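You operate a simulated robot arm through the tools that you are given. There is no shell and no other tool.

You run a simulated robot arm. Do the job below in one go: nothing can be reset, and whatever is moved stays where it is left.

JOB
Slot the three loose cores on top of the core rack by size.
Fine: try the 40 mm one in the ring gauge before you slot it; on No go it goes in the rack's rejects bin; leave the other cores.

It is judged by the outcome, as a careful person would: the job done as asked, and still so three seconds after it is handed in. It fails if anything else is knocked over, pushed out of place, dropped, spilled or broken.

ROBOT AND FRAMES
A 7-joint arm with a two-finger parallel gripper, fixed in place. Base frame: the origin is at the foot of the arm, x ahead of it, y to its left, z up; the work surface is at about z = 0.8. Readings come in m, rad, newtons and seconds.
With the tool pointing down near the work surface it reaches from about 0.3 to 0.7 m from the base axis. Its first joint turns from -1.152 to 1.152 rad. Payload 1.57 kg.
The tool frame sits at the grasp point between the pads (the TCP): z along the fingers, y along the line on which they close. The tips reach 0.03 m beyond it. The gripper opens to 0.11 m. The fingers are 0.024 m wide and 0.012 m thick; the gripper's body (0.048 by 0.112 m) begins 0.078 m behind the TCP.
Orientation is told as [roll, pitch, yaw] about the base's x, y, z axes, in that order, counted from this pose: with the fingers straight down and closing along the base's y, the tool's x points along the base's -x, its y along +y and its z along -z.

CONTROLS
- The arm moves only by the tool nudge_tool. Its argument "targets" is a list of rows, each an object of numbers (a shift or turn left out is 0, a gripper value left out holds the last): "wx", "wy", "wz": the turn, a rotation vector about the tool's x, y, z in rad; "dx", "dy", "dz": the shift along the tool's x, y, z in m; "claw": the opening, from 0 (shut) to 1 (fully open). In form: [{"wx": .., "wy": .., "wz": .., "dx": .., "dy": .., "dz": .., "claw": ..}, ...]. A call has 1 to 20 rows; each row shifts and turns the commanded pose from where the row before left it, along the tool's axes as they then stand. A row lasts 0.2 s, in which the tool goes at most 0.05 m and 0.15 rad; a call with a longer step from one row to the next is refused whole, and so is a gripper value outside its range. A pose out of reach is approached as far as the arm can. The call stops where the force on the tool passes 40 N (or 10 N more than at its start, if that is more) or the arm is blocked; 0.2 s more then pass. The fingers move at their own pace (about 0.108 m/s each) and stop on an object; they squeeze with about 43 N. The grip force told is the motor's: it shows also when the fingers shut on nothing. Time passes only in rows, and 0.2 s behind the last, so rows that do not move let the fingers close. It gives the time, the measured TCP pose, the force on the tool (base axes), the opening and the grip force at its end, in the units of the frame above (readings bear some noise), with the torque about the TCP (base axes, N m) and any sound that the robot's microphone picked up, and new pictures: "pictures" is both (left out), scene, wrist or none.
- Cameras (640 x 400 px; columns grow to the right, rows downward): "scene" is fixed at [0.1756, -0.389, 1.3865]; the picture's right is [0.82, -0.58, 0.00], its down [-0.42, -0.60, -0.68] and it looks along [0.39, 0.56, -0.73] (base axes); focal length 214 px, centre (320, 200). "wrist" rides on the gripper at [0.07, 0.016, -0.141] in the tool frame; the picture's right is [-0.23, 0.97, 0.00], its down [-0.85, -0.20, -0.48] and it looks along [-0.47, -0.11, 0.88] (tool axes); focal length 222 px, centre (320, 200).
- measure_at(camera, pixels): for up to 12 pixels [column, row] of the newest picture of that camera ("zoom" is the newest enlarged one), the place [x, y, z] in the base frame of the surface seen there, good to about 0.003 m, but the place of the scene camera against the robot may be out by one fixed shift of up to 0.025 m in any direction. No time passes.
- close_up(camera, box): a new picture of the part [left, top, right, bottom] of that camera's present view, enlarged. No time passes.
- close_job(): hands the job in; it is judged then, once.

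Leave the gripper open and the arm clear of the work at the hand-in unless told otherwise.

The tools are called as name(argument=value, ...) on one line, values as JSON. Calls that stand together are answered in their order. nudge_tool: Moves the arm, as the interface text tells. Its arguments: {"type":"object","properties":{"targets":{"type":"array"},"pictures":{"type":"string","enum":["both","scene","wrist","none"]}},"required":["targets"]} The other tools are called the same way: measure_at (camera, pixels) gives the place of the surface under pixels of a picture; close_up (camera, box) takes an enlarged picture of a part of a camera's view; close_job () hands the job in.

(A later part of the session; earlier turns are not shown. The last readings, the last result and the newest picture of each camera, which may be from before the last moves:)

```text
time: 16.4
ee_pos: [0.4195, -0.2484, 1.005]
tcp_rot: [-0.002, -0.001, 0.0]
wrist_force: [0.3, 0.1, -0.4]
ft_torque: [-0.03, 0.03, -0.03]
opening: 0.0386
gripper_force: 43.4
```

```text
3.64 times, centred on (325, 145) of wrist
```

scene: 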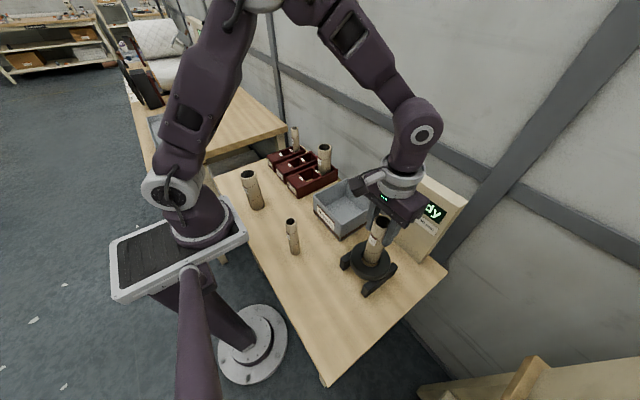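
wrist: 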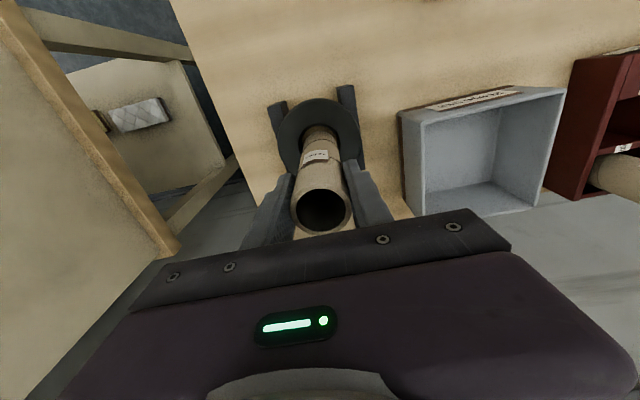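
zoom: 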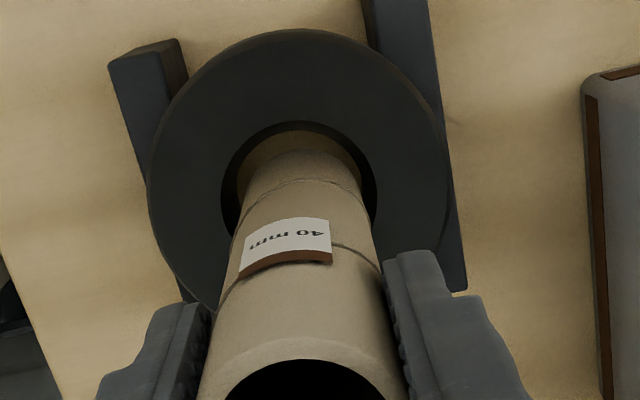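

The core hangs just above the bore. I read the pose again and measure the core's lower end and ring together in the wrist zoom.

measure_at(camera="zoom", pixels=[[300, 160], [250, 185], [358, 185], [303, 172], [212, 200], [386, 200], [298, 110], [155, 180], [445, 180], [300, 40]])

nudge_tool(targets=[{}], pictures="none")

nudge_tool(targets=[{}], pictures="none")

close_up(camera="scene", box=[340, 220, 400, 290])

```text
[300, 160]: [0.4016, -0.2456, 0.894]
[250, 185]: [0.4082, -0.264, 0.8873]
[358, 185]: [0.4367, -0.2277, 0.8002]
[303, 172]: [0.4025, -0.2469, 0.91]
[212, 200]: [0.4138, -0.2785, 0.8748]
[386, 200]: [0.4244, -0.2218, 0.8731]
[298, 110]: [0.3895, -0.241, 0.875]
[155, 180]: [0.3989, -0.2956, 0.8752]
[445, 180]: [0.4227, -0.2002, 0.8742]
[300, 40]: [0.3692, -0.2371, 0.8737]
```

```text
time: 16.8
ee_pos: [0.419, -0.2483, 1.0047]
tcp_rot: [0.001, -0.001, 0.001]
wrist_force: [0.1, -0.6, -0.1]
ft_torque: [0.01, -0.03, -0.01]
opening: 0.0386
gripper_force: 43.1
```

```text
time: 17.2
ee_pos: [0.4203, -0.2489, 1.0049]
tcp_rot: [-0.001, -0.002, 0.0]
wrist_force: [-0.7, 0.5, 0.5]
ft_torque: [0.02, 0.03, 0.01]
opening: 0.0385
gripper_force: 43.3
```

```text
5.71 times, centred on (370, 255) of scene
```

zoom: 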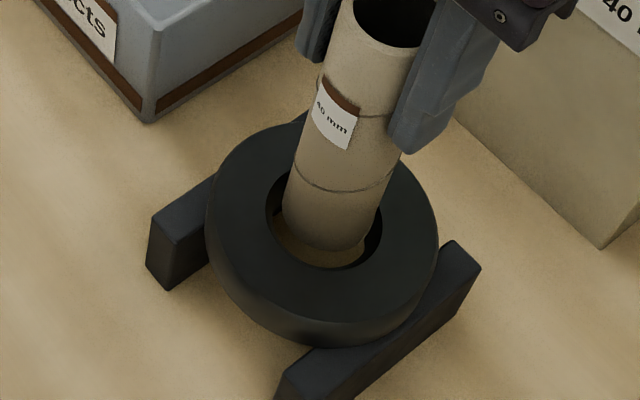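

The tool is at [0.4195, -0.2486] and the ring centre measures [0.419, -0.250], so I shift 1 mm in -y and lower slowly by 20 mm, watching the force.

nudge_tool(targets=[{"dy": -0.0012}, {"dz": 0.004}, {"dz": 0.004}, {"dz": 0.003}, {"dz": 0.003}, {"dz": 0.003}, {"dz": 0.003}], pictures="both")

close_up(camera="scene", box=[340, 180, 460, 290])

```text
time: 18.8
ee_pos: [0.4186, -0.2512, 0.9845]
tcp_rot: [-0.001, 0.0, 0.0]
wrist_force: [-0.1, -0.1, -0.5]
ft_torque: [0.0, 0.01, 0.01]
opening: 0.0384
gripper_force: 42.8
```

scene: 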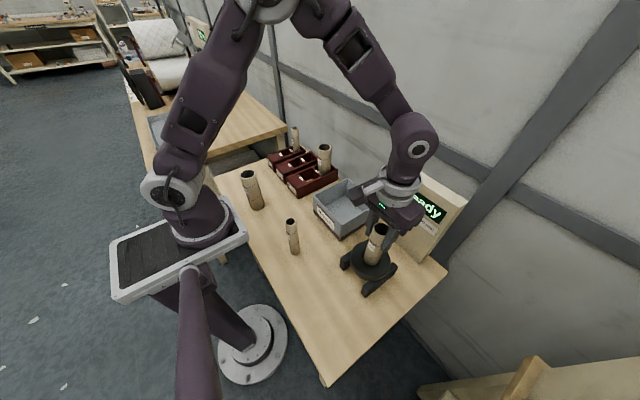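
wrist: 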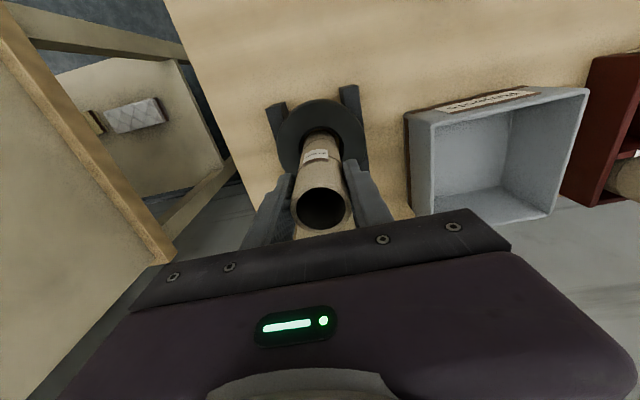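

```text
3.64 times, centred on (400, 235) of scene
```

zoom: 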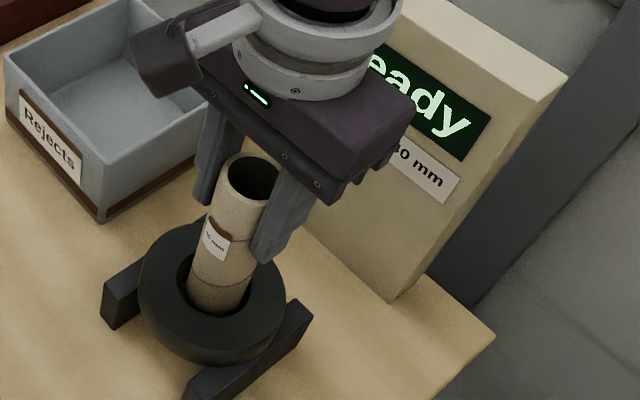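

The core has entered the bore with no force, and the display still reads "Ready". I lower further in small steps.

nudge_tool(targets=[{"dz": 0.003}, {"dz": 0.003}, {"dz": 0.003}, {"dz": 0.003}, {"dz": 0.003}, {}], pictures="both")

close_up(camera="scene", box=[340, 180, 460, 290])

```text
time: 20.2
ee_pos: [0.4189, -0.2518, 0.9698]
tcp_rot: [0.001, -0.002, -0.001]
wrist_force: [-0.2, -0.3, -0.6]
ft_torque: [0.0, -0.01, 0.0]
opening: 0.0385
gripper_force: 42.8
```

scene: 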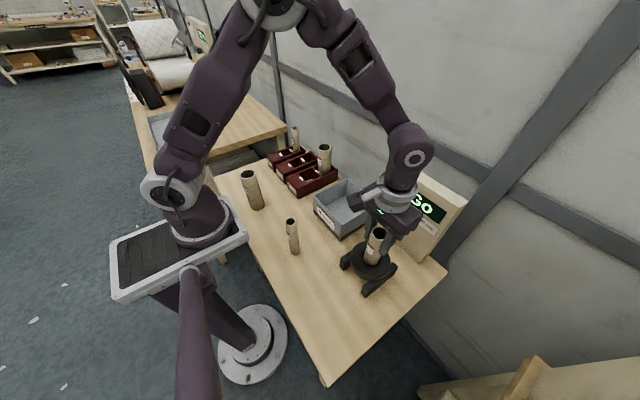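
wrist: 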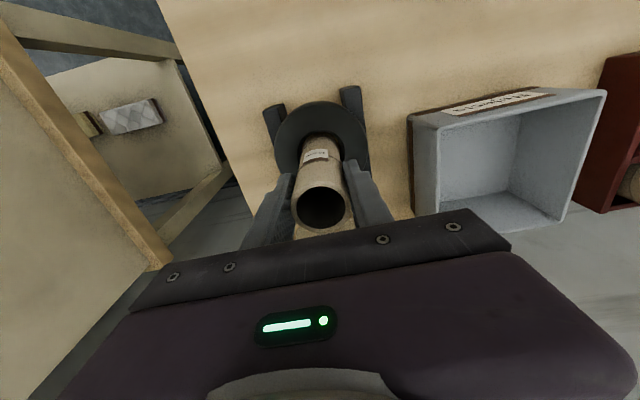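

```text
3.64 times, centred on (400, 235) of scene
```

zoom: 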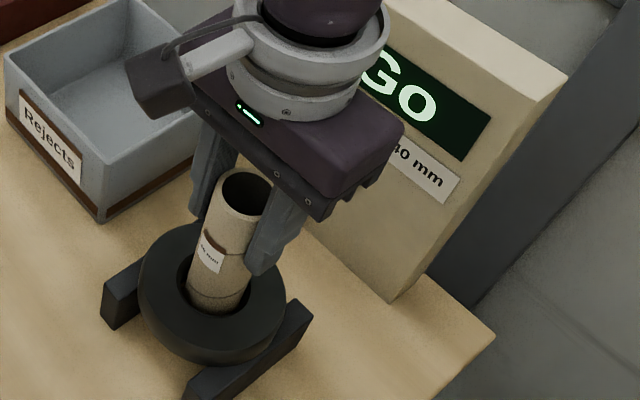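

The display has changed and I can see "Go", but the gripper hides the left part, so it could still be "No go". I lower a bit more, with no force so far, and look again for the whole text.

nudge_tool(targets=[{"dz": 0.004}, {"dz": 0.004}, {"dz": 0.004}, {"dz": 0.004}, {"dz": 0.004}, {"dz": 0.004}, {}], pictures="both")

close_up(camera="scene", box=[370, 160, 470, 240])

```text
time: 21.8
ee_pos: [0.4196, -0.2518, 0.9464]
tcp_rot: [0.001, -0.001, -0.002]
wrist_force: [-0.5, 1.3, -0.6]
ft_torque: [0.13, 0.07, 0.03]
opening: 0.0384
gripper_force: 43.3
```

scene: 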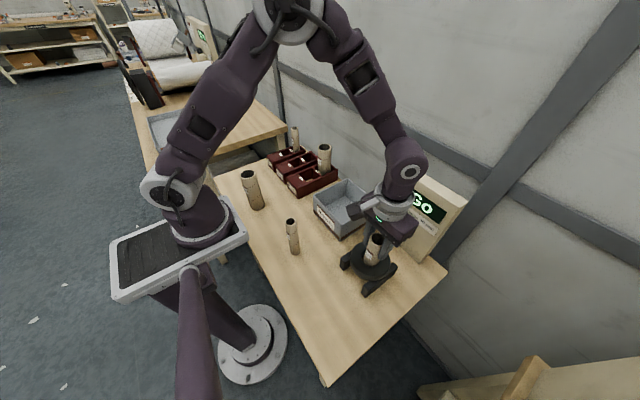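
wrist: 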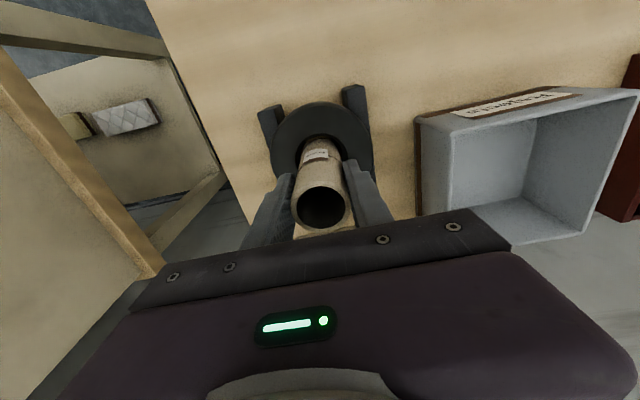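

```text
5.00 times, centred on (420, 200) of scene
```

zoom: 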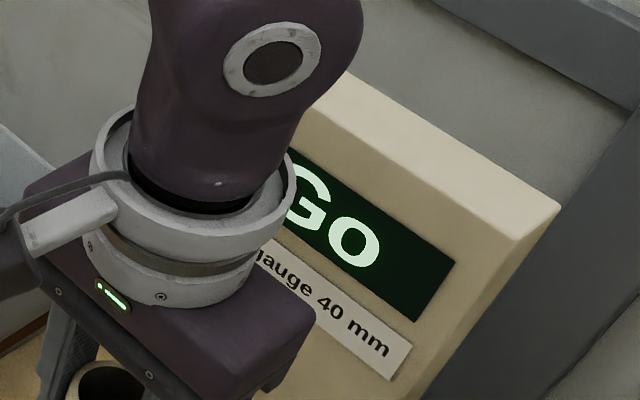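

The panel's right end is at [455,262] and its left end would be near [235,120] in this zoom. "Go" (285 to 382) sits centred with a capital G, so it reads "Go". I wait a second in place to make sure it stays.

nudge_tool(targets=[{}, {}, {}, {}, {}], pictures="scene")

close_up(camera="scene", box=[390, 170, 460, 240])

```text
time: 23.0
ee_pos: [0.4196, -0.2519, 0.9457]
tcp_rot: [0.0, 0.001, 0.001]
wrist_force: [-0.3, 0.9, -0.8]
ft_torque: [-0.01, 0.0, 0.03]
opening: 0.0385
gripper_force: 43.0
```

scene: 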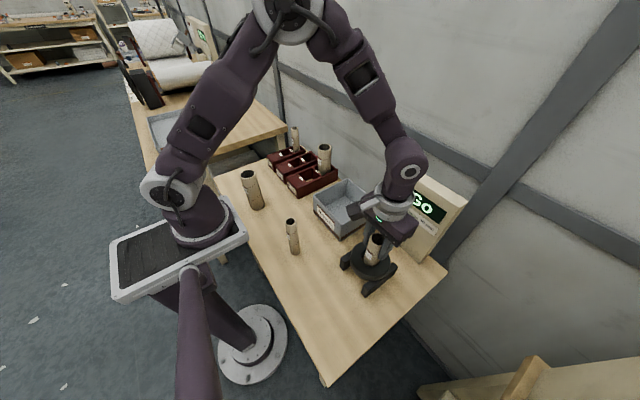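

```text
5.71 times, centred on (425, 205) of scene
```

zoom: 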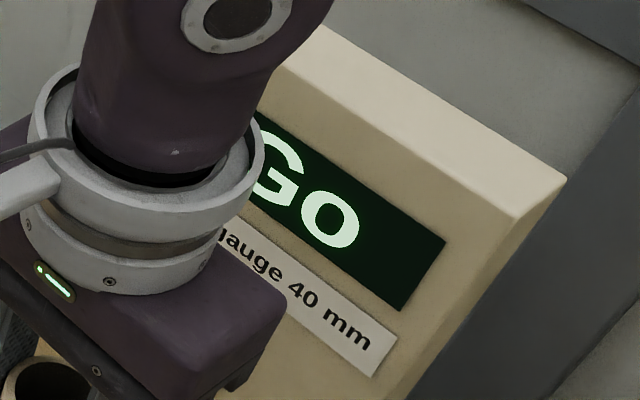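

It stays "Go", centred on the panel, so the 40 mm core passes and goes in the rack. I lift it straight out of the ring.

nudge_tool(targets=[{"dz": -0.005}, {"dz": -0.01}, {"dz": -0.02}, {"dz": -0.03}, {"dz": -0.03}, {"dz": -0.035}, {"dz": -0.04}, {}], pictures="both")

close_up(camera="scene", box=[325, 160, 475, 300])

```text
time: 24.8
ee_pos: [0.4207, -0.2514, 1.1147]
tcp_rot: [0.002, 0.0, -0.001]
wrist_force: [0.4, 0.6, 0.8]
ft_torque: [-0.01, -0.02, 0.02]
opening: 0.0387
gripper_force: 43.3
```

scene: 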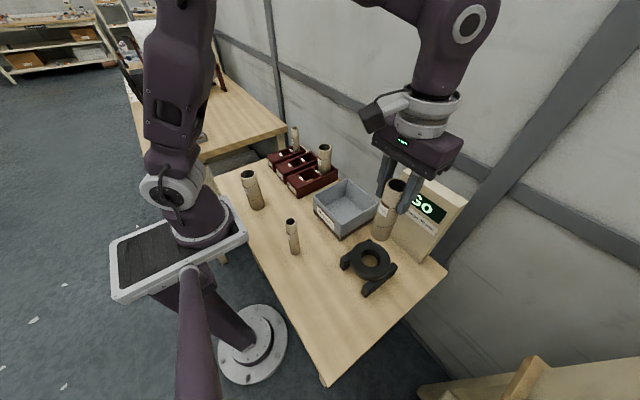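
wrist: 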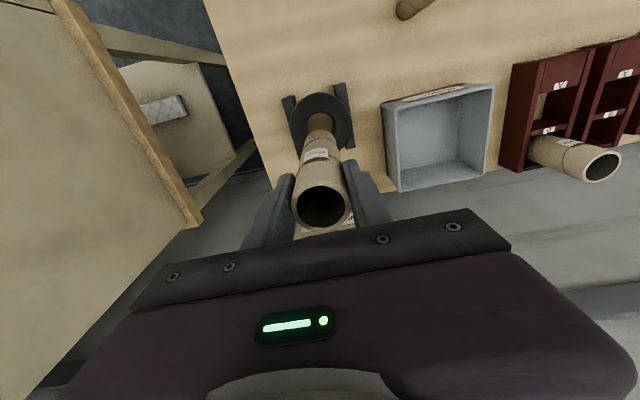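

```text
2.86 times, centred on (400, 230) of scene
```

zoom: 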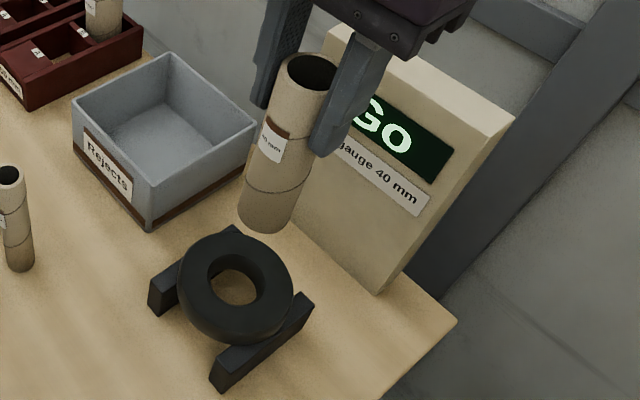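

The display holds "Go" and the gauge hasn't moved. I carry the core at the same height (bottom 0.99) to above lane 40.

nudge_tool(targets=[{"dx": -0.004, "dy": 0.02}, {"dx": -0.004, "dy": 0.042}, {"dx": -0.005, "dy": 0.044}, {"dx": -0.005, "dy": 0.044}, {"dx": -0.005, "dy": 0.044}, {"dx": -0.005, "dy": 0.044}, {"dx": -0.005, "dy": 0.044}, {"dx": -0.005, "dy": 0.044}, {"dx": -0.005, "dy": 0.044}, {"dx": -0.005, "dy": 0.044}, {"dx": -0.005, "dy": 0.044}, {"dx": -0.004, "dy": 0.028}, {}, {}], pictures="both")

close_up(camera="scene", box=[370, 160, 480, 250])

close_up(camera="wrist", box=[260, 70, 380, 170])

```text
time: 27.8
ee_pos: [0.4731, 0.2338, 1.1159]
tcp_rot: [0.002, 0.001, 0.0]
wrist_force: [0.5, -0.1, -0.7]
ft_torque: [0.03, 0.01, 0.02]
opening: 0.0384
gripper_force: 43.5
```

scene: 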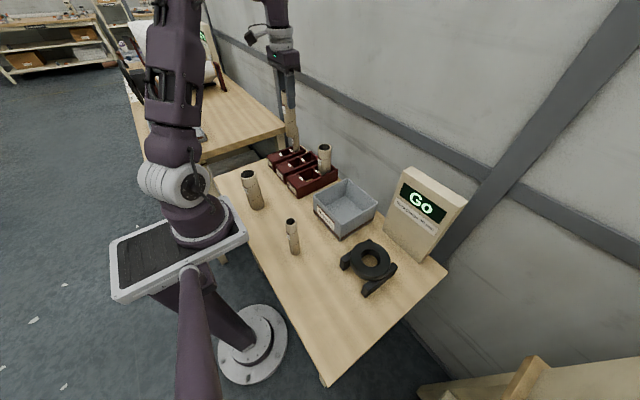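
wrist: 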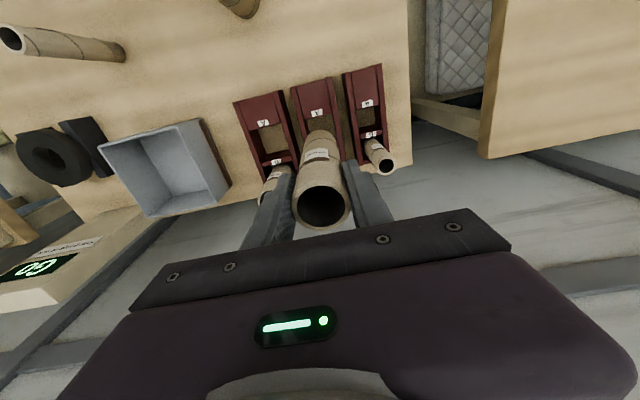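

```text
4.44 times, centred on (425, 205) of scene
```

zoom: 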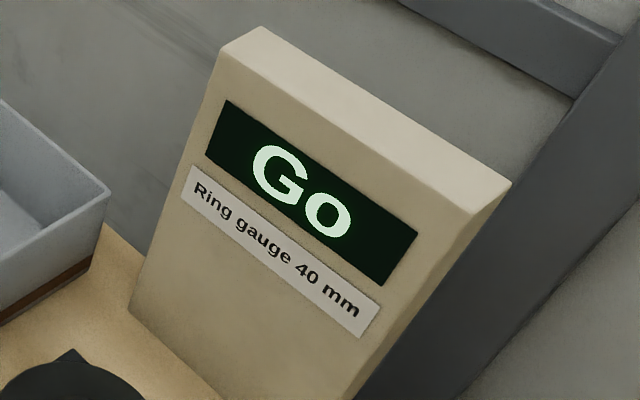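

```text
4.00 times, centred on (320, 120) of wrist
```

zoom: 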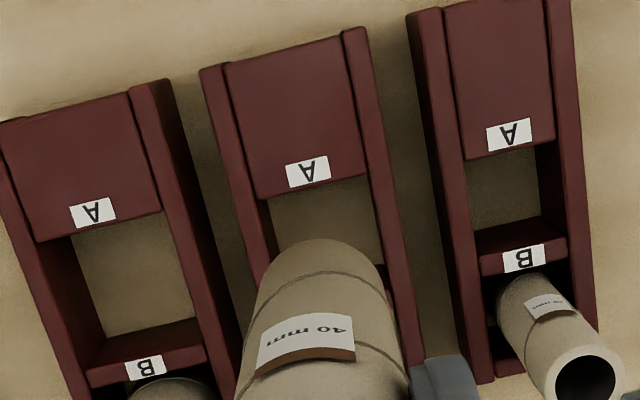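

The whole panel is visible now and reads "Go". Next I measure the slot edges of lane 40, and of the other two lanes for later.

measure_at(camera="zoom", pixels=[[262, 190], [362, 170], [255, 168], [358, 150], [310, 190], [256, 215], [382, 200], [275, 205], [365, 185], [330, 205], [372, 230], [266, 240]])

measure_at(camera="zoom", pixels=[[42, 235], [156, 208], [75, 235], [178, 220], [190, 300], [92, 335], [140, 340], [200, 325], [145, 372], [60, 290], [100, 228], [198, 260]])

measure_at(camera="zoom", pixels=[[470, 155], [550, 140], [510, 150], [468, 180], [540, 160], [480, 225], [520, 245], [560, 238], [455, 200], [562, 190], [488, 268], [566, 258]])

```text
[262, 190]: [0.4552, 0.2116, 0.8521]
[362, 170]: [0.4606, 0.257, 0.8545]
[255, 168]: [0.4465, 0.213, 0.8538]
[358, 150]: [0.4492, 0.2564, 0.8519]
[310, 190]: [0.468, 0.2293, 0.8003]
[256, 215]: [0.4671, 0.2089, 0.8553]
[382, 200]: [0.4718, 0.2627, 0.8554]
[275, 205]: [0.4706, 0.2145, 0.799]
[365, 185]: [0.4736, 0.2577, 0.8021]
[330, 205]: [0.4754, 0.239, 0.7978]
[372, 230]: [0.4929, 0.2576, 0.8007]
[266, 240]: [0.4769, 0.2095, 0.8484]
```

```text
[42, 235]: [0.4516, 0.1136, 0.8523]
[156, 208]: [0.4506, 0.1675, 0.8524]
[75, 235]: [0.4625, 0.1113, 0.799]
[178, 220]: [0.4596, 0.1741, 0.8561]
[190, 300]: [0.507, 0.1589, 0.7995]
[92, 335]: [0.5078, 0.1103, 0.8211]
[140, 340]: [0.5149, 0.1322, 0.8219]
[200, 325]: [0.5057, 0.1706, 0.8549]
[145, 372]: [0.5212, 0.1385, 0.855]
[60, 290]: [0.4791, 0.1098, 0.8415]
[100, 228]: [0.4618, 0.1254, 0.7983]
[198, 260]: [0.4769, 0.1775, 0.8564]
```

```text
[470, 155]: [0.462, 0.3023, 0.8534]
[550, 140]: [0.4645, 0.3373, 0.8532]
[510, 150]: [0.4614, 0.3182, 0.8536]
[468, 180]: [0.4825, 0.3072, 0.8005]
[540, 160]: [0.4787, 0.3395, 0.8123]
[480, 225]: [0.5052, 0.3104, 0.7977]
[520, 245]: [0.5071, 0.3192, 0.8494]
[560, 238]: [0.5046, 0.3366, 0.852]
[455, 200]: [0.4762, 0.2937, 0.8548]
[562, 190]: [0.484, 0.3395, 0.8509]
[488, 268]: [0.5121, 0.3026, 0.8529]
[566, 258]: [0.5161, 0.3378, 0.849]
```

Lane 40 slot A spans x 0.460–0.509 and y 0.2115–0.258, so its centre is [0.4845, 0.2348]. I align there, lower until the core's bottom is just above the rack top, then check.

nudge_tool(targets=[{"dx": -0.0115, "dy": 0.001}, {"dz": 0.03}, {"dz": 0.04}, {"dz": 0.04}, {"dz": 0.012}, {}, {}], pictures="both")

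close_up(camera="scene", box=[255, 110, 345, 205])

close_up(camera="wrist", box=[260, 90, 400, 200])

```text
time: 29.4
ee_pos: [0.4897, 0.2354, 0.9935]
tcp_rot: [-0.001, 0.0, 0.0]
wrist_force: [-0.6, 0.4, -1.2]
ft_torque: [0.01, 0.01, -0.02]
opening: 0.0384
gripper_force: 43.2
```

scene: 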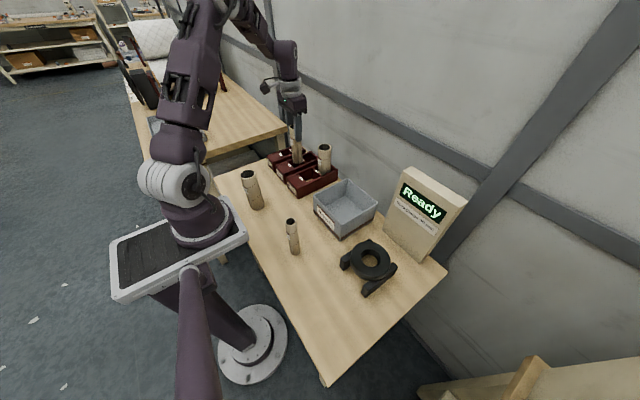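
wrist: 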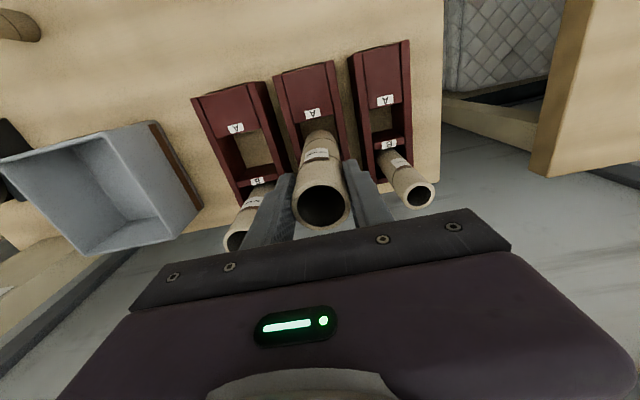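

```text
4.21 times, centred on (300, 158) of scene
```

zoom: 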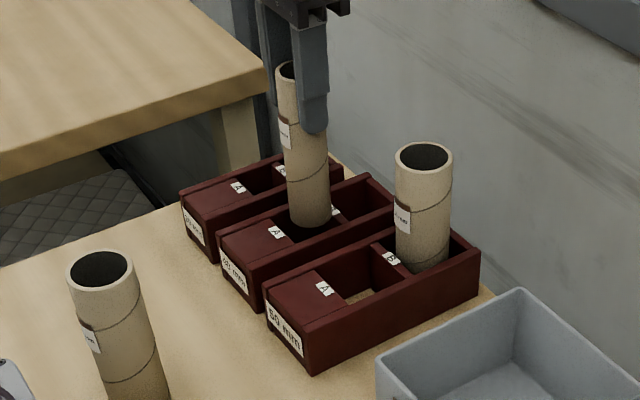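

```text
3.64 times, centred on (330, 145) of wrist
```

zoom: 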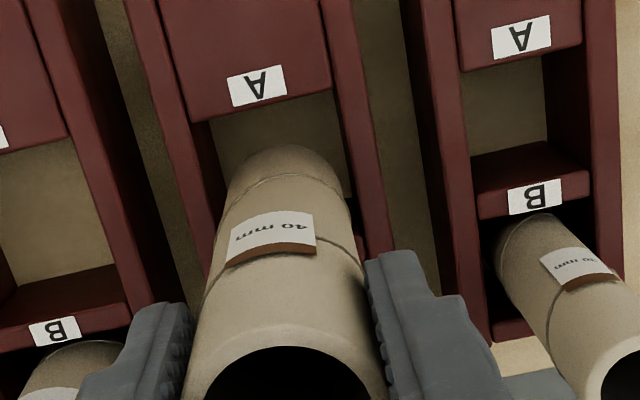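

The reading shows x = 0.4897, about 5 mm too far ahead. I re-read, then measure the core's lower end against the slot edges in this zoom.

measure_at(camera="zoom", pixels=[[285, 155], [240, 175], [338, 180], [285, 175], [205, 115], [325, 85], [260, 108], [220, 160], [345, 150], [330, 100]])

nudge_tool(targets=[{"dx": 0.005, "dy": -0.0005}, {}, {}], pictures="none")

nudge_tool(targets=[{}], pictures="wrist")

close_up(camera="wrist", box=[260, 90, 400, 200])

```text
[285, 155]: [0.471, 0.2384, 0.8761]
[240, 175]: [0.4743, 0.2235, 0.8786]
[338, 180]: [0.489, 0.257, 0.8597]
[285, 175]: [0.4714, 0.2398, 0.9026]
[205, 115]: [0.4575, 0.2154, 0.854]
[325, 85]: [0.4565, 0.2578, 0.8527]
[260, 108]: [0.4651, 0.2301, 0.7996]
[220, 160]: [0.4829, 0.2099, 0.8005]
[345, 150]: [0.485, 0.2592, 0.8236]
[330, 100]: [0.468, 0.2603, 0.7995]
```

```text
time: 30.2
ee_pos: [0.484, 0.2345, 0.993]
tcp_rot: [0.0, 0.001, 0.002]
wrist_force: [0.9, 0.6, -0.7]
ft_torque: [0.0, 0.01, 0.0]
opening: 0.0383
gripper_force: 42.9
```

```text
time: 30.6
ee_pos: [0.4835, 0.2349, 0.9939]
tcp_rot: [-0.001, 0.0, 0.0]
wrist_force: [-0.3, 0.1, 0.2]
ft_torque: [0.0, -0.03, 0.0]
opening: 0.0385
gripper_force: 42.2
```

wrist: 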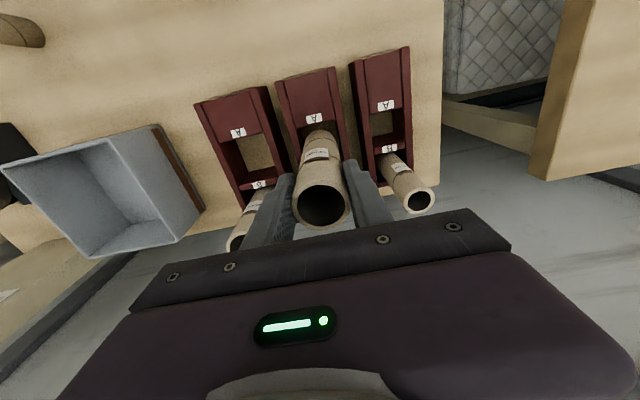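

```text
3.64 times, centred on (330, 145) of wrist
```

zoom: 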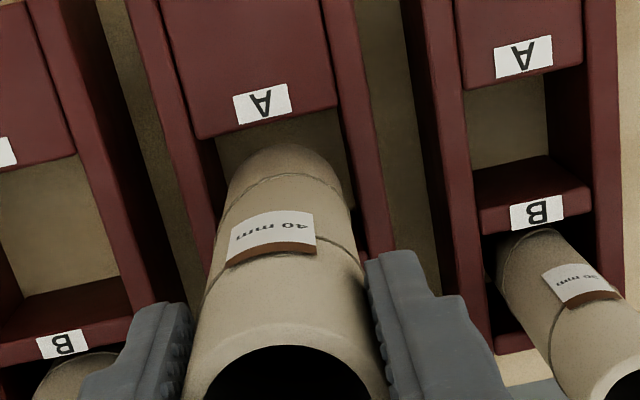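

Now at [0.484, 0.235], centred over slot A. I lower slowly in two stages, checking drift and force.

nudge_tool(targets=[{"dz": 0.005}, {"dz": 0.005}, {"dz": 0.005}, {"dz": 0.005}, {"dz": 0.005}, {"dz": 0.005}, {}], pictures="wrist")

```text
time: 32.2
ee_pos: [0.4832, 0.2342, 0.9635]
tcp_rot: [0.0, 0.001, 0.0]
wrist_force: [-0.4, -0.2, -0.6]
ft_torque: [0.01, 0.04, 0.0]
opening: 0.0385
gripper_force: 43.5
```

wrist: 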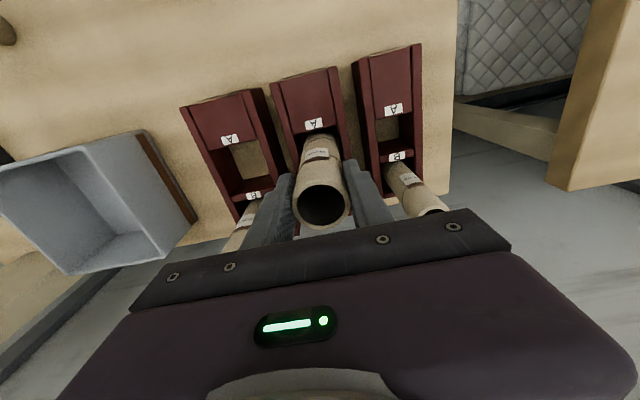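

The core's lower end is inside slot A with no force. I continue down to near the table.

nudge_tool(targets=[{"dz": 0.006}, {"dz": 0.006}, {"dz": 0.006}, {"dz": 0.006}, {"dz": 0.005}, {"dz": 0.004}, {"dz": 0.002}, {"dz": 0.002}, {}], pictures="both")

```text
time: 33.6
ee_pos: [0.4834, 0.2345, 0.9344]
tcp_rot: [0.002, -0.004, -0.001]
wrist_force: [-3.4, -2.3, 12.6]
ft_torque: [-0.39, 0.29, -0.02]
opening: 0.0385
gripper_force: 43.2
stopped in row 6: the force on the tool passed its limit at 41 N (the readings are from after the stop); the commanded pose is now the measured one
```

scene: 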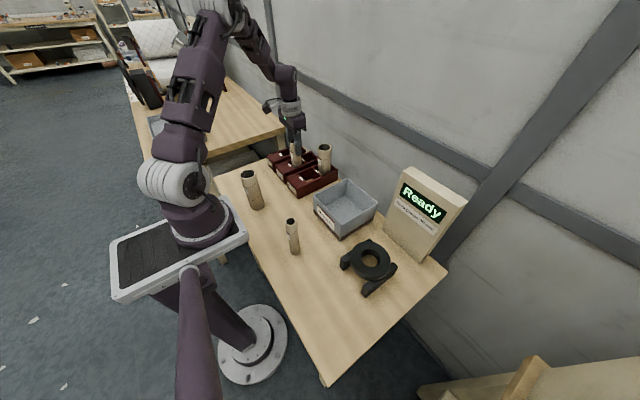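
wrist: 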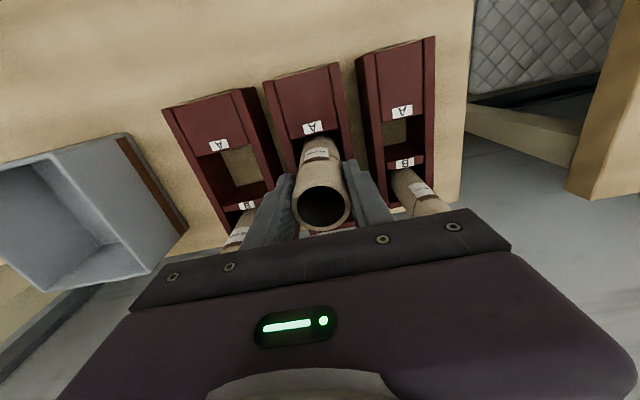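

The tool stopped at z = 0.934 on a contact of about 41 N, roughly 10 mm earlier than I expected for the table. I look closely at the slot and the core before doing anything.

close_up(camera="wrist", box=[270, 100, 380, 240])

measure_at(camera="zoom", pixels=[[170, 210], [310, 200], [230, 180], [222, 115], [180, 140], [280, 140], [215, 330], [320, 300], [210, 270], [260, 100]])

close_up(camera="scene", box=[262, 135, 342, 205])

```text
2.86 times, centred on (325, 170) of wrist
```

zoom: 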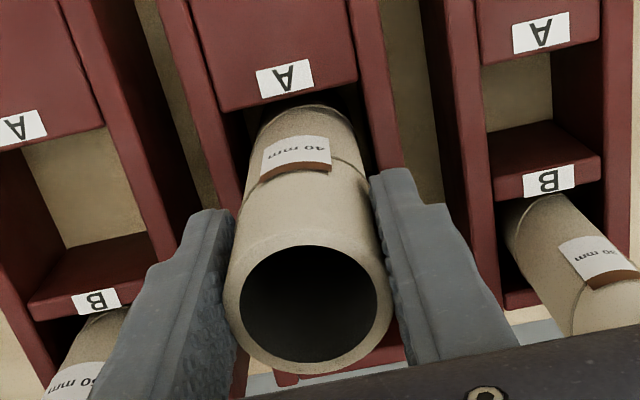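

```text
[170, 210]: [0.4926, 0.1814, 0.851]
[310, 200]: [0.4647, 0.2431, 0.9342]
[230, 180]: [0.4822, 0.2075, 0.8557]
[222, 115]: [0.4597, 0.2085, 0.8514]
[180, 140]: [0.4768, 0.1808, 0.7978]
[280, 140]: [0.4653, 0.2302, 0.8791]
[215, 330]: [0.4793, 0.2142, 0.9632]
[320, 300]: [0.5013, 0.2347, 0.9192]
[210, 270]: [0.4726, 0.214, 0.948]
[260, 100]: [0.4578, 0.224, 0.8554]
```

```text
5.71 times, centred on (302, 170) of scene
```

zoom: 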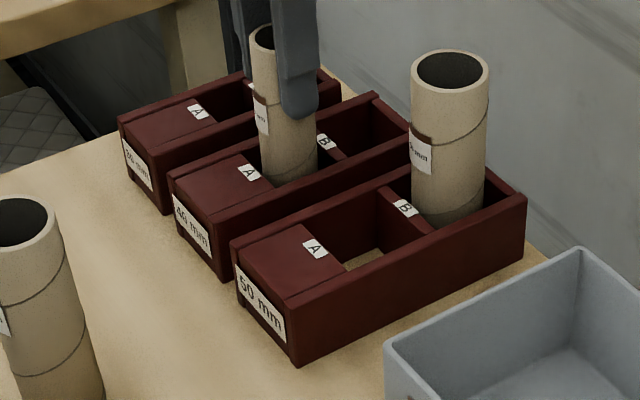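

The core hasn't slipped in the grip (rim still 28 mm above the tool point). I compare rim heights of the cores already in the rack to learn whether the slots have a raised bottom.

measure_at(camera="zoom", pixels=[[414, 75], [484, 75], [445, 90], [440, 53], [25, 240], [45, 215], [430, 210], [475, 195], [365, 258], [355, 240], [345, 262], [300, 175]])

measure_at(camera="scene", pixels=[[319, 148], [331, 148], [325, 153], [241, 175], [255, 175], [249, 181], [288, 222], [298, 222], [293, 228]])

```text
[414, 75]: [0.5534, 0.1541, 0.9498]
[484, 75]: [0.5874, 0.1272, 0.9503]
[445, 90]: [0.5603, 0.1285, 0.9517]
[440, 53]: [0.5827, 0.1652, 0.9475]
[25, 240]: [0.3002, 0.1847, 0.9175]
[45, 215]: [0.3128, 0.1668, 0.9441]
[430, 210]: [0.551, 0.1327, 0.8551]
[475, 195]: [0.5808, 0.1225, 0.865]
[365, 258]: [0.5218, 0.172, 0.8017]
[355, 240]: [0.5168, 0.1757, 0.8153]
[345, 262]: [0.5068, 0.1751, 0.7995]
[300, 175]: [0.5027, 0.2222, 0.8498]
```

```text
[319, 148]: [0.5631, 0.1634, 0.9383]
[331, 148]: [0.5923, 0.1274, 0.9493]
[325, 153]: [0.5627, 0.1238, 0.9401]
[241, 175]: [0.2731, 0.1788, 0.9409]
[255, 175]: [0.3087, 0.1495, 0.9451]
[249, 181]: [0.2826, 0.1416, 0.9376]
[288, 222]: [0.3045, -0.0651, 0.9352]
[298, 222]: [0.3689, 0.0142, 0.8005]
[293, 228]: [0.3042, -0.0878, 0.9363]
```

The racked cores also have their rims at 0.95, so the slot floor is table level and something at about 0.812 is holding the core up. I back off straight up and move the tool ahead, so that the wrist camera looks straight down into lane 40.

nudge_tool(targets=[{"dz": -0.004}, {"dz": -0.01}, {"dz": -0.02}, {"dz": -0.03}, {"dz": -0.04}, {"dz": -0.045}, {"dz": -0.04}, {"dx": -0.035, "dy": -0.008}, {"dx": -0.035, "dy": -0.008}, {}, {}], pictures="both")

close_up(camera="wrist", box=[230, 40, 400, 150])

```text
time: 36.0
ee_pos: [0.5531, 0.2197, 1.1245]
tcp_rot: [-0.002, -0.005, 0.0]
wrist_force: [0.1, 0.4, -1.8]
ft_torque: [0.03, 0.01, 0.01]
opening: 0.0387
gripper_force: 43.3
```

scene: 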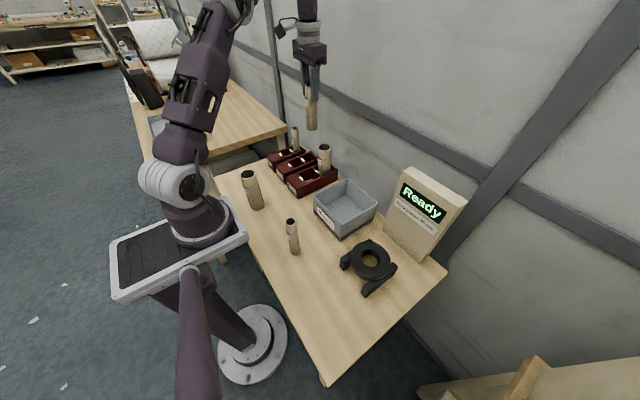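
wrist: 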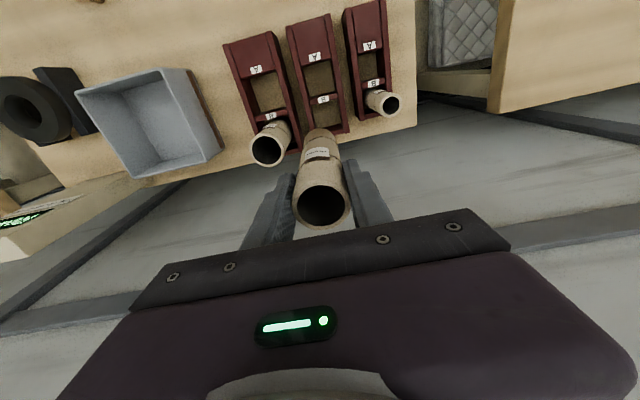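

```text
3.64 times, centred on (315, 95) of wrist
```

zoom: 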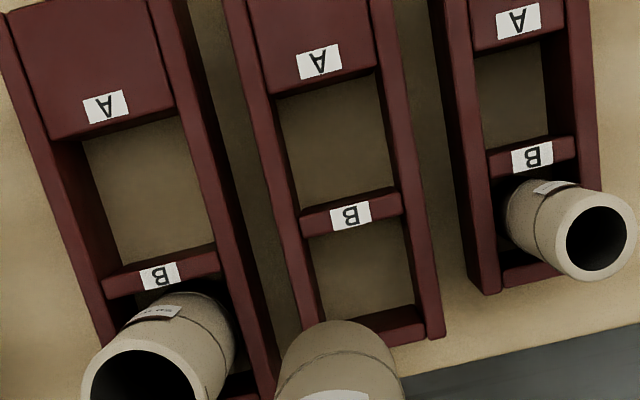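

I now look straight down into 40-A and 40-B. I enlarge them for a detailed look and measure the inner edges.

close_up(camera="wrist", box=[290, 45, 350, 135])

close_up(camera="wrist", box=[292, 50, 342, 105])

measure_at(camera="zoom", pixels=[[205, 130], [370, 90], [260, 250], [400, 215], [300, 180], [225, 170], [390, 150], [330, 240], [300, 115], [195, 180], [410, 150], [330, 265]])

```text
4.44 times, centred on (320, 90) of wrist
```

zoom: 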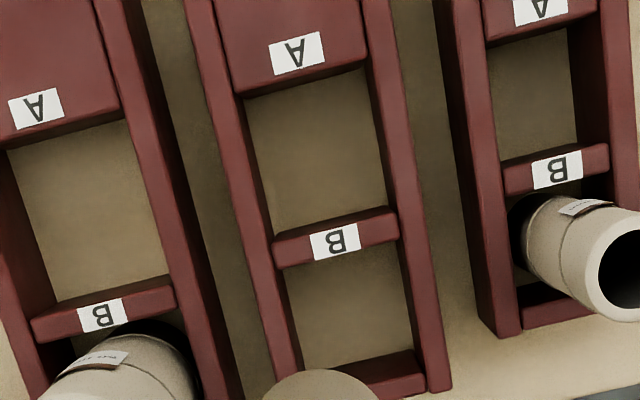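

```text
7.27 times, centred on (317, 78) of wrist
```

zoom: 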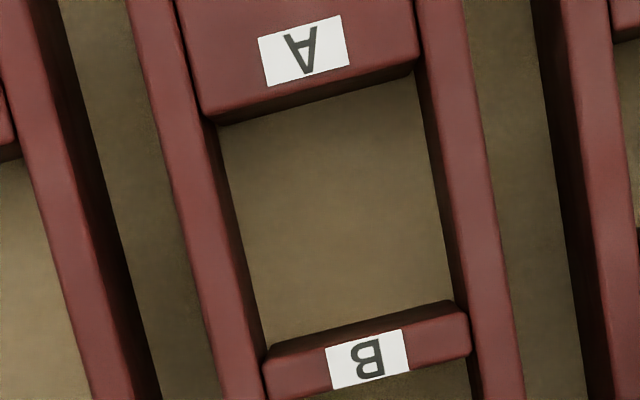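

```text
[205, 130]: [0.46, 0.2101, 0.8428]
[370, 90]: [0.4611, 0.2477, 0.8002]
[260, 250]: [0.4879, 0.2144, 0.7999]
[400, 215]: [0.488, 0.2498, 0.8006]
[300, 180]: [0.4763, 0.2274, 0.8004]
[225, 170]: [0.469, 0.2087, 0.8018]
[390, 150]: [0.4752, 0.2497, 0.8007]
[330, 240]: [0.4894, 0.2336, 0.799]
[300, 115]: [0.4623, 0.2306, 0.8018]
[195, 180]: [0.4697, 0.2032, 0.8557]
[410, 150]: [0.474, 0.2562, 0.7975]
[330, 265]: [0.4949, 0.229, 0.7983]
```

The slot floor is clear and at 0.80, so nothing lies in there. Perhaps the core slid down in the grip when drawn out of the ring. I measure the core in hand again, both rim and bottom.

close_up(camera="wrist", box=[270, 120, 380, 240])

nudge_tool(targets=[{}], pictures="none")

```text
3.33 times, centred on (325, 180) of wrist
```

zoom: 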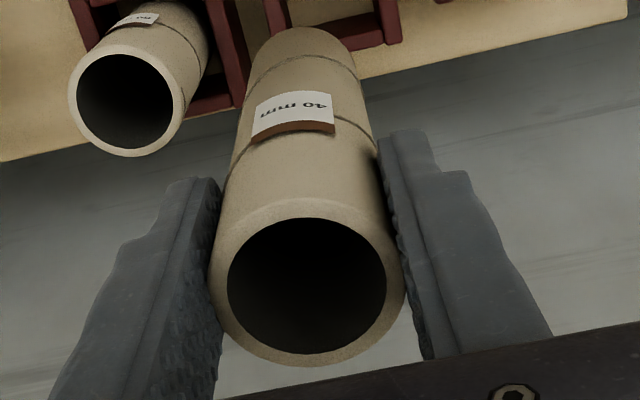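

```text
time: 36.4
ee_pos: [0.5534, 0.2201, 1.1241]
tcp_rot: [0.001, -0.006, 0.0]
wrist_force: [-0.9, 0.4, -1.3]
ft_torque: [-0.02, 0.03, -0.03]
opening: 0.0386
gripper_force: 42.9
```

The core's mouth looks smaller and lower than before, so it did slide down in the grip. I measure the rim to find by how much.

measure_at(camera="zoom", pixels=[[218, 280], [397, 285], [305, 208], [245, 225], [370, 225], [395, 300], [240, 340], [300, 33], [260, 60], [350, 60], [240, 180], [350, 180]])

```text
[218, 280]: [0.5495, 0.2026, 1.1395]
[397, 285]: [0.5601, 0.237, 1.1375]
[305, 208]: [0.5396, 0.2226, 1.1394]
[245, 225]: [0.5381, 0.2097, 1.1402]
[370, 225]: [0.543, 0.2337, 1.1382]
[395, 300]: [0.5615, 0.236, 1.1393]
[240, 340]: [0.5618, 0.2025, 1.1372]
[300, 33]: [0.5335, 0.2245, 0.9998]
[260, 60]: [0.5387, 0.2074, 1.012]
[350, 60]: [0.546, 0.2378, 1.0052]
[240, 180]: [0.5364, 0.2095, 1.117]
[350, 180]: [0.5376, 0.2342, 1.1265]
```

The rim is now 15 mm above the tool point, so the core slid down 12 mm and its bottom is 135 mm below the tool. The contact at z = 0.934 was simply the table. I go back above 40-A.

nudge_tool(targets=[{"dx": 0.035, "dy": 0.0075}, {"dx": 0.034, "dy": 0.007}, {}, {"dz": 0.03}, {"dz": 0.04}, {"dz": 0.04}, {}, {}], pictures="wrist")

nudge_tool(targets=[{}], pictures="none")

```text
time: 38.2
ee_pos: [0.4852, 0.2338, 1.0164]
tcp_rot: [0.003, -0.006, -0.002]
wrist_force: [-0.3, -0.4, -0.4]
ft_torque: [0.01, -0.02, 0.0]
opening: 0.039
gripper_force: 42.5
```

wrist: 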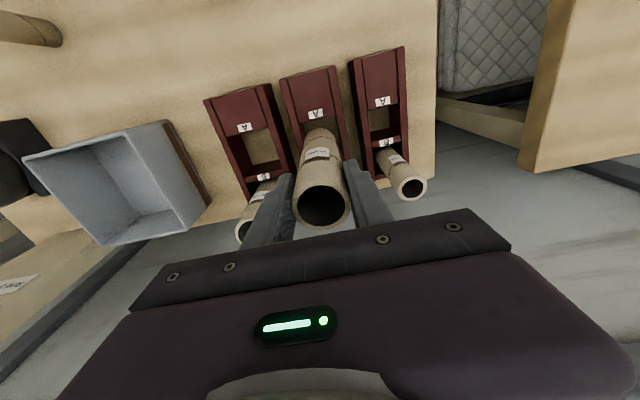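

```text
time: 38.6
ee_pos: [0.4845, 0.2329, 1.0168]
tcp_rot: [0.003, -0.005, -0.001]
wrist_force: [0.4, 0.8, 0.4]
ft_torque: [0.0, 0.01, 0.04]
opening: 0.0387
gripper_force: 43.3
```

Aligned at [0.4848, 0.2333], bottom at about 0.881. I correct 1 mm in y and the tiny tilt, then lower to leave the core just on the table.

nudge_tool(targets=[{"dy": 0.001, "wx": 0.003, "wy": 0.005}, {"dz": 0.01}, {"dz": 0.012}, {"dz": 0.012}, {"dz": 0.012}, {"dz": 0.012}, {"dz": 0.01}, {"dz": 0.006}, {}, {}], pictures="wrist")

```text
time: 40.8
ee_pos: [0.4837, 0.2347, 0.94]
tcp_rot: [-0.002, 0.0, 0.002]
wrist_force: [0.7, 0.0, -1.0]
ft_torque: [0.03, -0.01, -0.03]
opening: 0.0388
gripper_force: 42.9
```

wrist: 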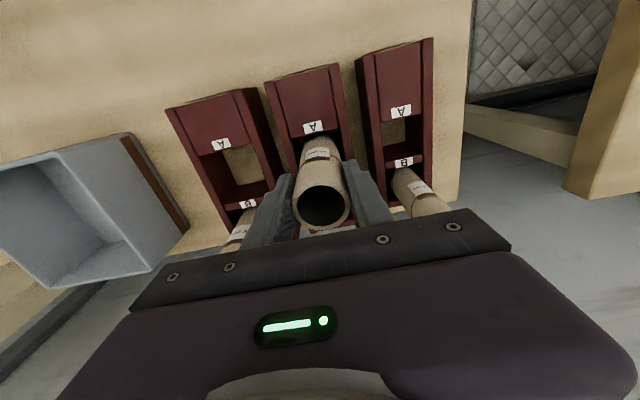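

The bottom is about 5 mm off the table and free. I lower the last few mm in 1 mm steps.

nudge_tool(targets=[{"dz": 0.0015}, {"dz": 0.0012}, {"dz": 0.001}, {"dz": 0.001}, {}], pictures="none")

```text
time: 42.0
ee_pos: [0.4844, 0.2342, 0.9359]
tcp_rot: [0.001, -0.002, -0.001]
wrist_force: [-7.7, -1.2, 35.2]
ft_torque: [0.15, 0.47, 0.04]
opening: 0.0386
gripper_force: 43.0
```

The core stands on the table (35 N up). I ease off by 1 mm and then open the fingers partway.

nudge_tool(targets=[{"dz": -0.001}, {}, {"claw": 0.6}, {"claw": 0.6}, {"claw": 0.6}, {}], pictures="both")

close_up(camera="wrist", box=[250, 90, 400, 240])

```text
time: 43.4
ee_pos: [0.4839, 0.234, 0.9362]
tcp_rot: [-0.001, 0.001, 0.0]
wrist_force: [-0.6, 0.1, 0.7]
ft_torque: [0.0, 0.0, -0.01]
opening: 0.066
gripper_force: 0.2
```

scene: 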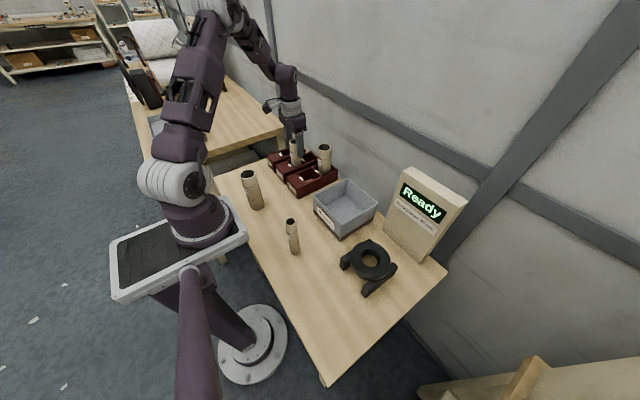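
wrist: 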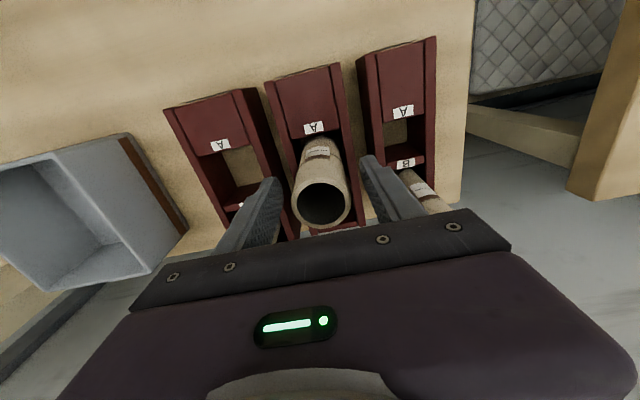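

```text
2.67 times, centred on (325, 165) of wrist
```

zoom: 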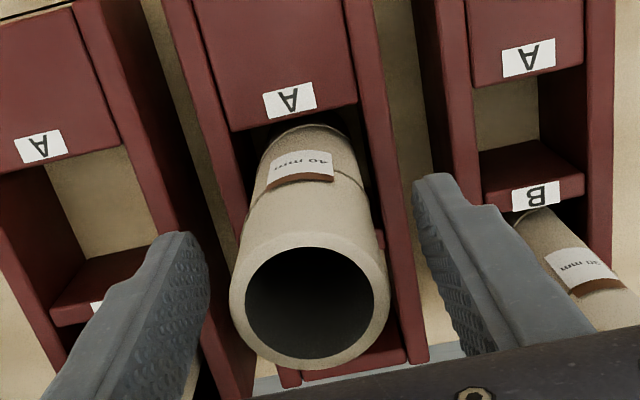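

The 40 mm core stands by itself in 40-A. I lift straight up clear of it and go above the 50 mm core at [0.269, 0.161].

nudge_tool(targets=[{"dz": -0.02}, {"dz": -0.04}, {"dz": -0.045}, {"dz": -0.045}, {"dz": -0.035}, {"claw": 1, "dx": 0.03, "dy": -0.01}, {"dx": 0.045, "dy": -0.015}, {"dx": 0.045, "dy": -0.015}, {"dx": 0.045, "dy": -0.015}, {"dx": 0.03, "dy": -0.011}, {"dx": 0.02, "dy": -0.007, "dz": 0.03}, {}, {}], pictures="both")

nudge_tool(targets=[{}], pictures="none")

close_up(camera="scene", box=[225, 120, 345, 215])

close_up(camera="wrist", box=[270, 90, 370, 180])

```text
time: 46.2
ee_pos: [0.2698, 0.1578, 1.0909]
tcp_rot: [0.0, 0.001, 0.0]
wrist_force: [0.1, 0.1, 0.4]
ft_torque: [0.0, -0.01, 0.0]
opening: 0.11
gripper_force: 0.0
```

scene: 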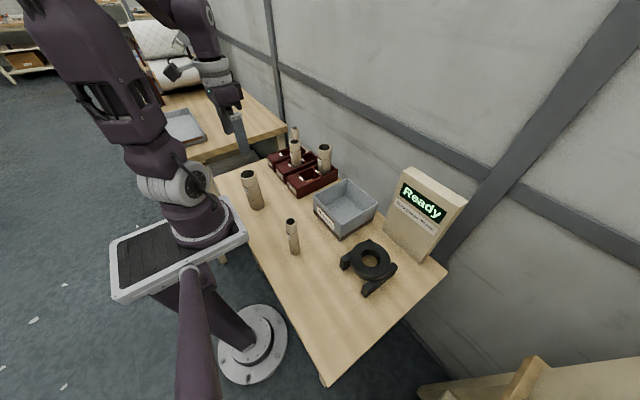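
wrist: 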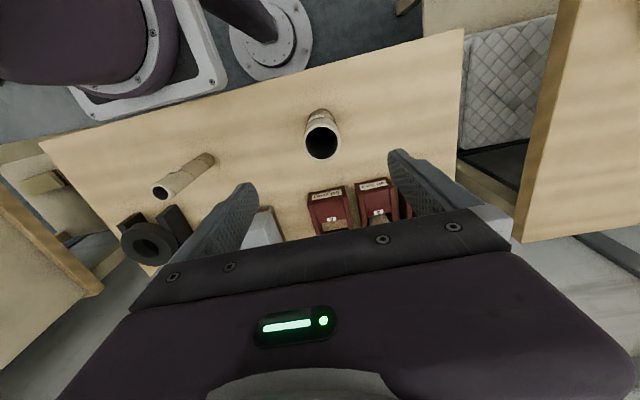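

```text
time: 46.6
ee_pos: [0.27, 0.1584, 1.0906]
tcp_rot: [-0.003, 0.0, 0.002]
wrist_force: [-0.3, -0.1, -0.2]
ft_torque: [0.0, -0.01, 0.01]
opening: 0.11
gripper_force: 0.1
```

```text
4.21 times, centred on (285, 168) of scene
```

zoom: 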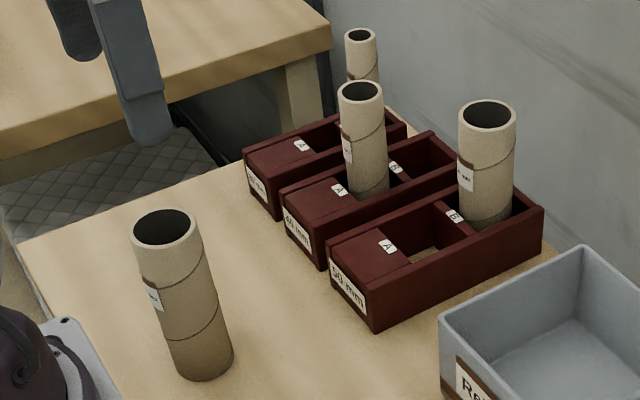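

```text
4.44 times, centred on (320, 135) of wrist
```

zoom: 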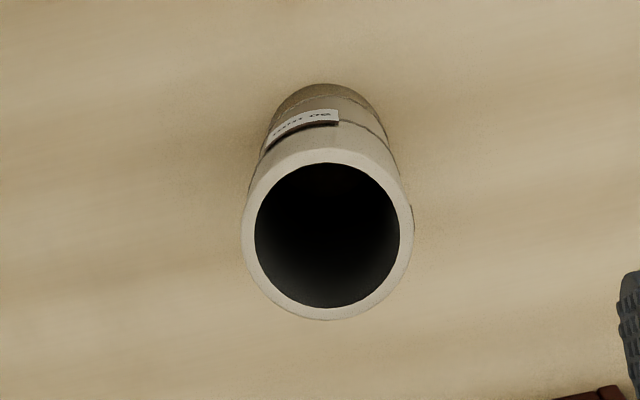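

The 40 mm core stands upright in 40-A. Below the tool is the 50 mm core, and I measure its rim from here.

measure_at(camera="zoom", pixels=[[248, 232], [407, 235], [327, 155], [328, 314], [270, 178], [385, 292], [385, 178], [270, 290]])

```text
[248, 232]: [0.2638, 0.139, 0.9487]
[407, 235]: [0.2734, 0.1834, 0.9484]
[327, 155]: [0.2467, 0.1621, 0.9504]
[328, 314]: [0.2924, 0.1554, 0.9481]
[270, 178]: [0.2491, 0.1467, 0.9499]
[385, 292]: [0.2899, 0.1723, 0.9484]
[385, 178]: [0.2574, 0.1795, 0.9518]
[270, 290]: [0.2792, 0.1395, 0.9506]
```

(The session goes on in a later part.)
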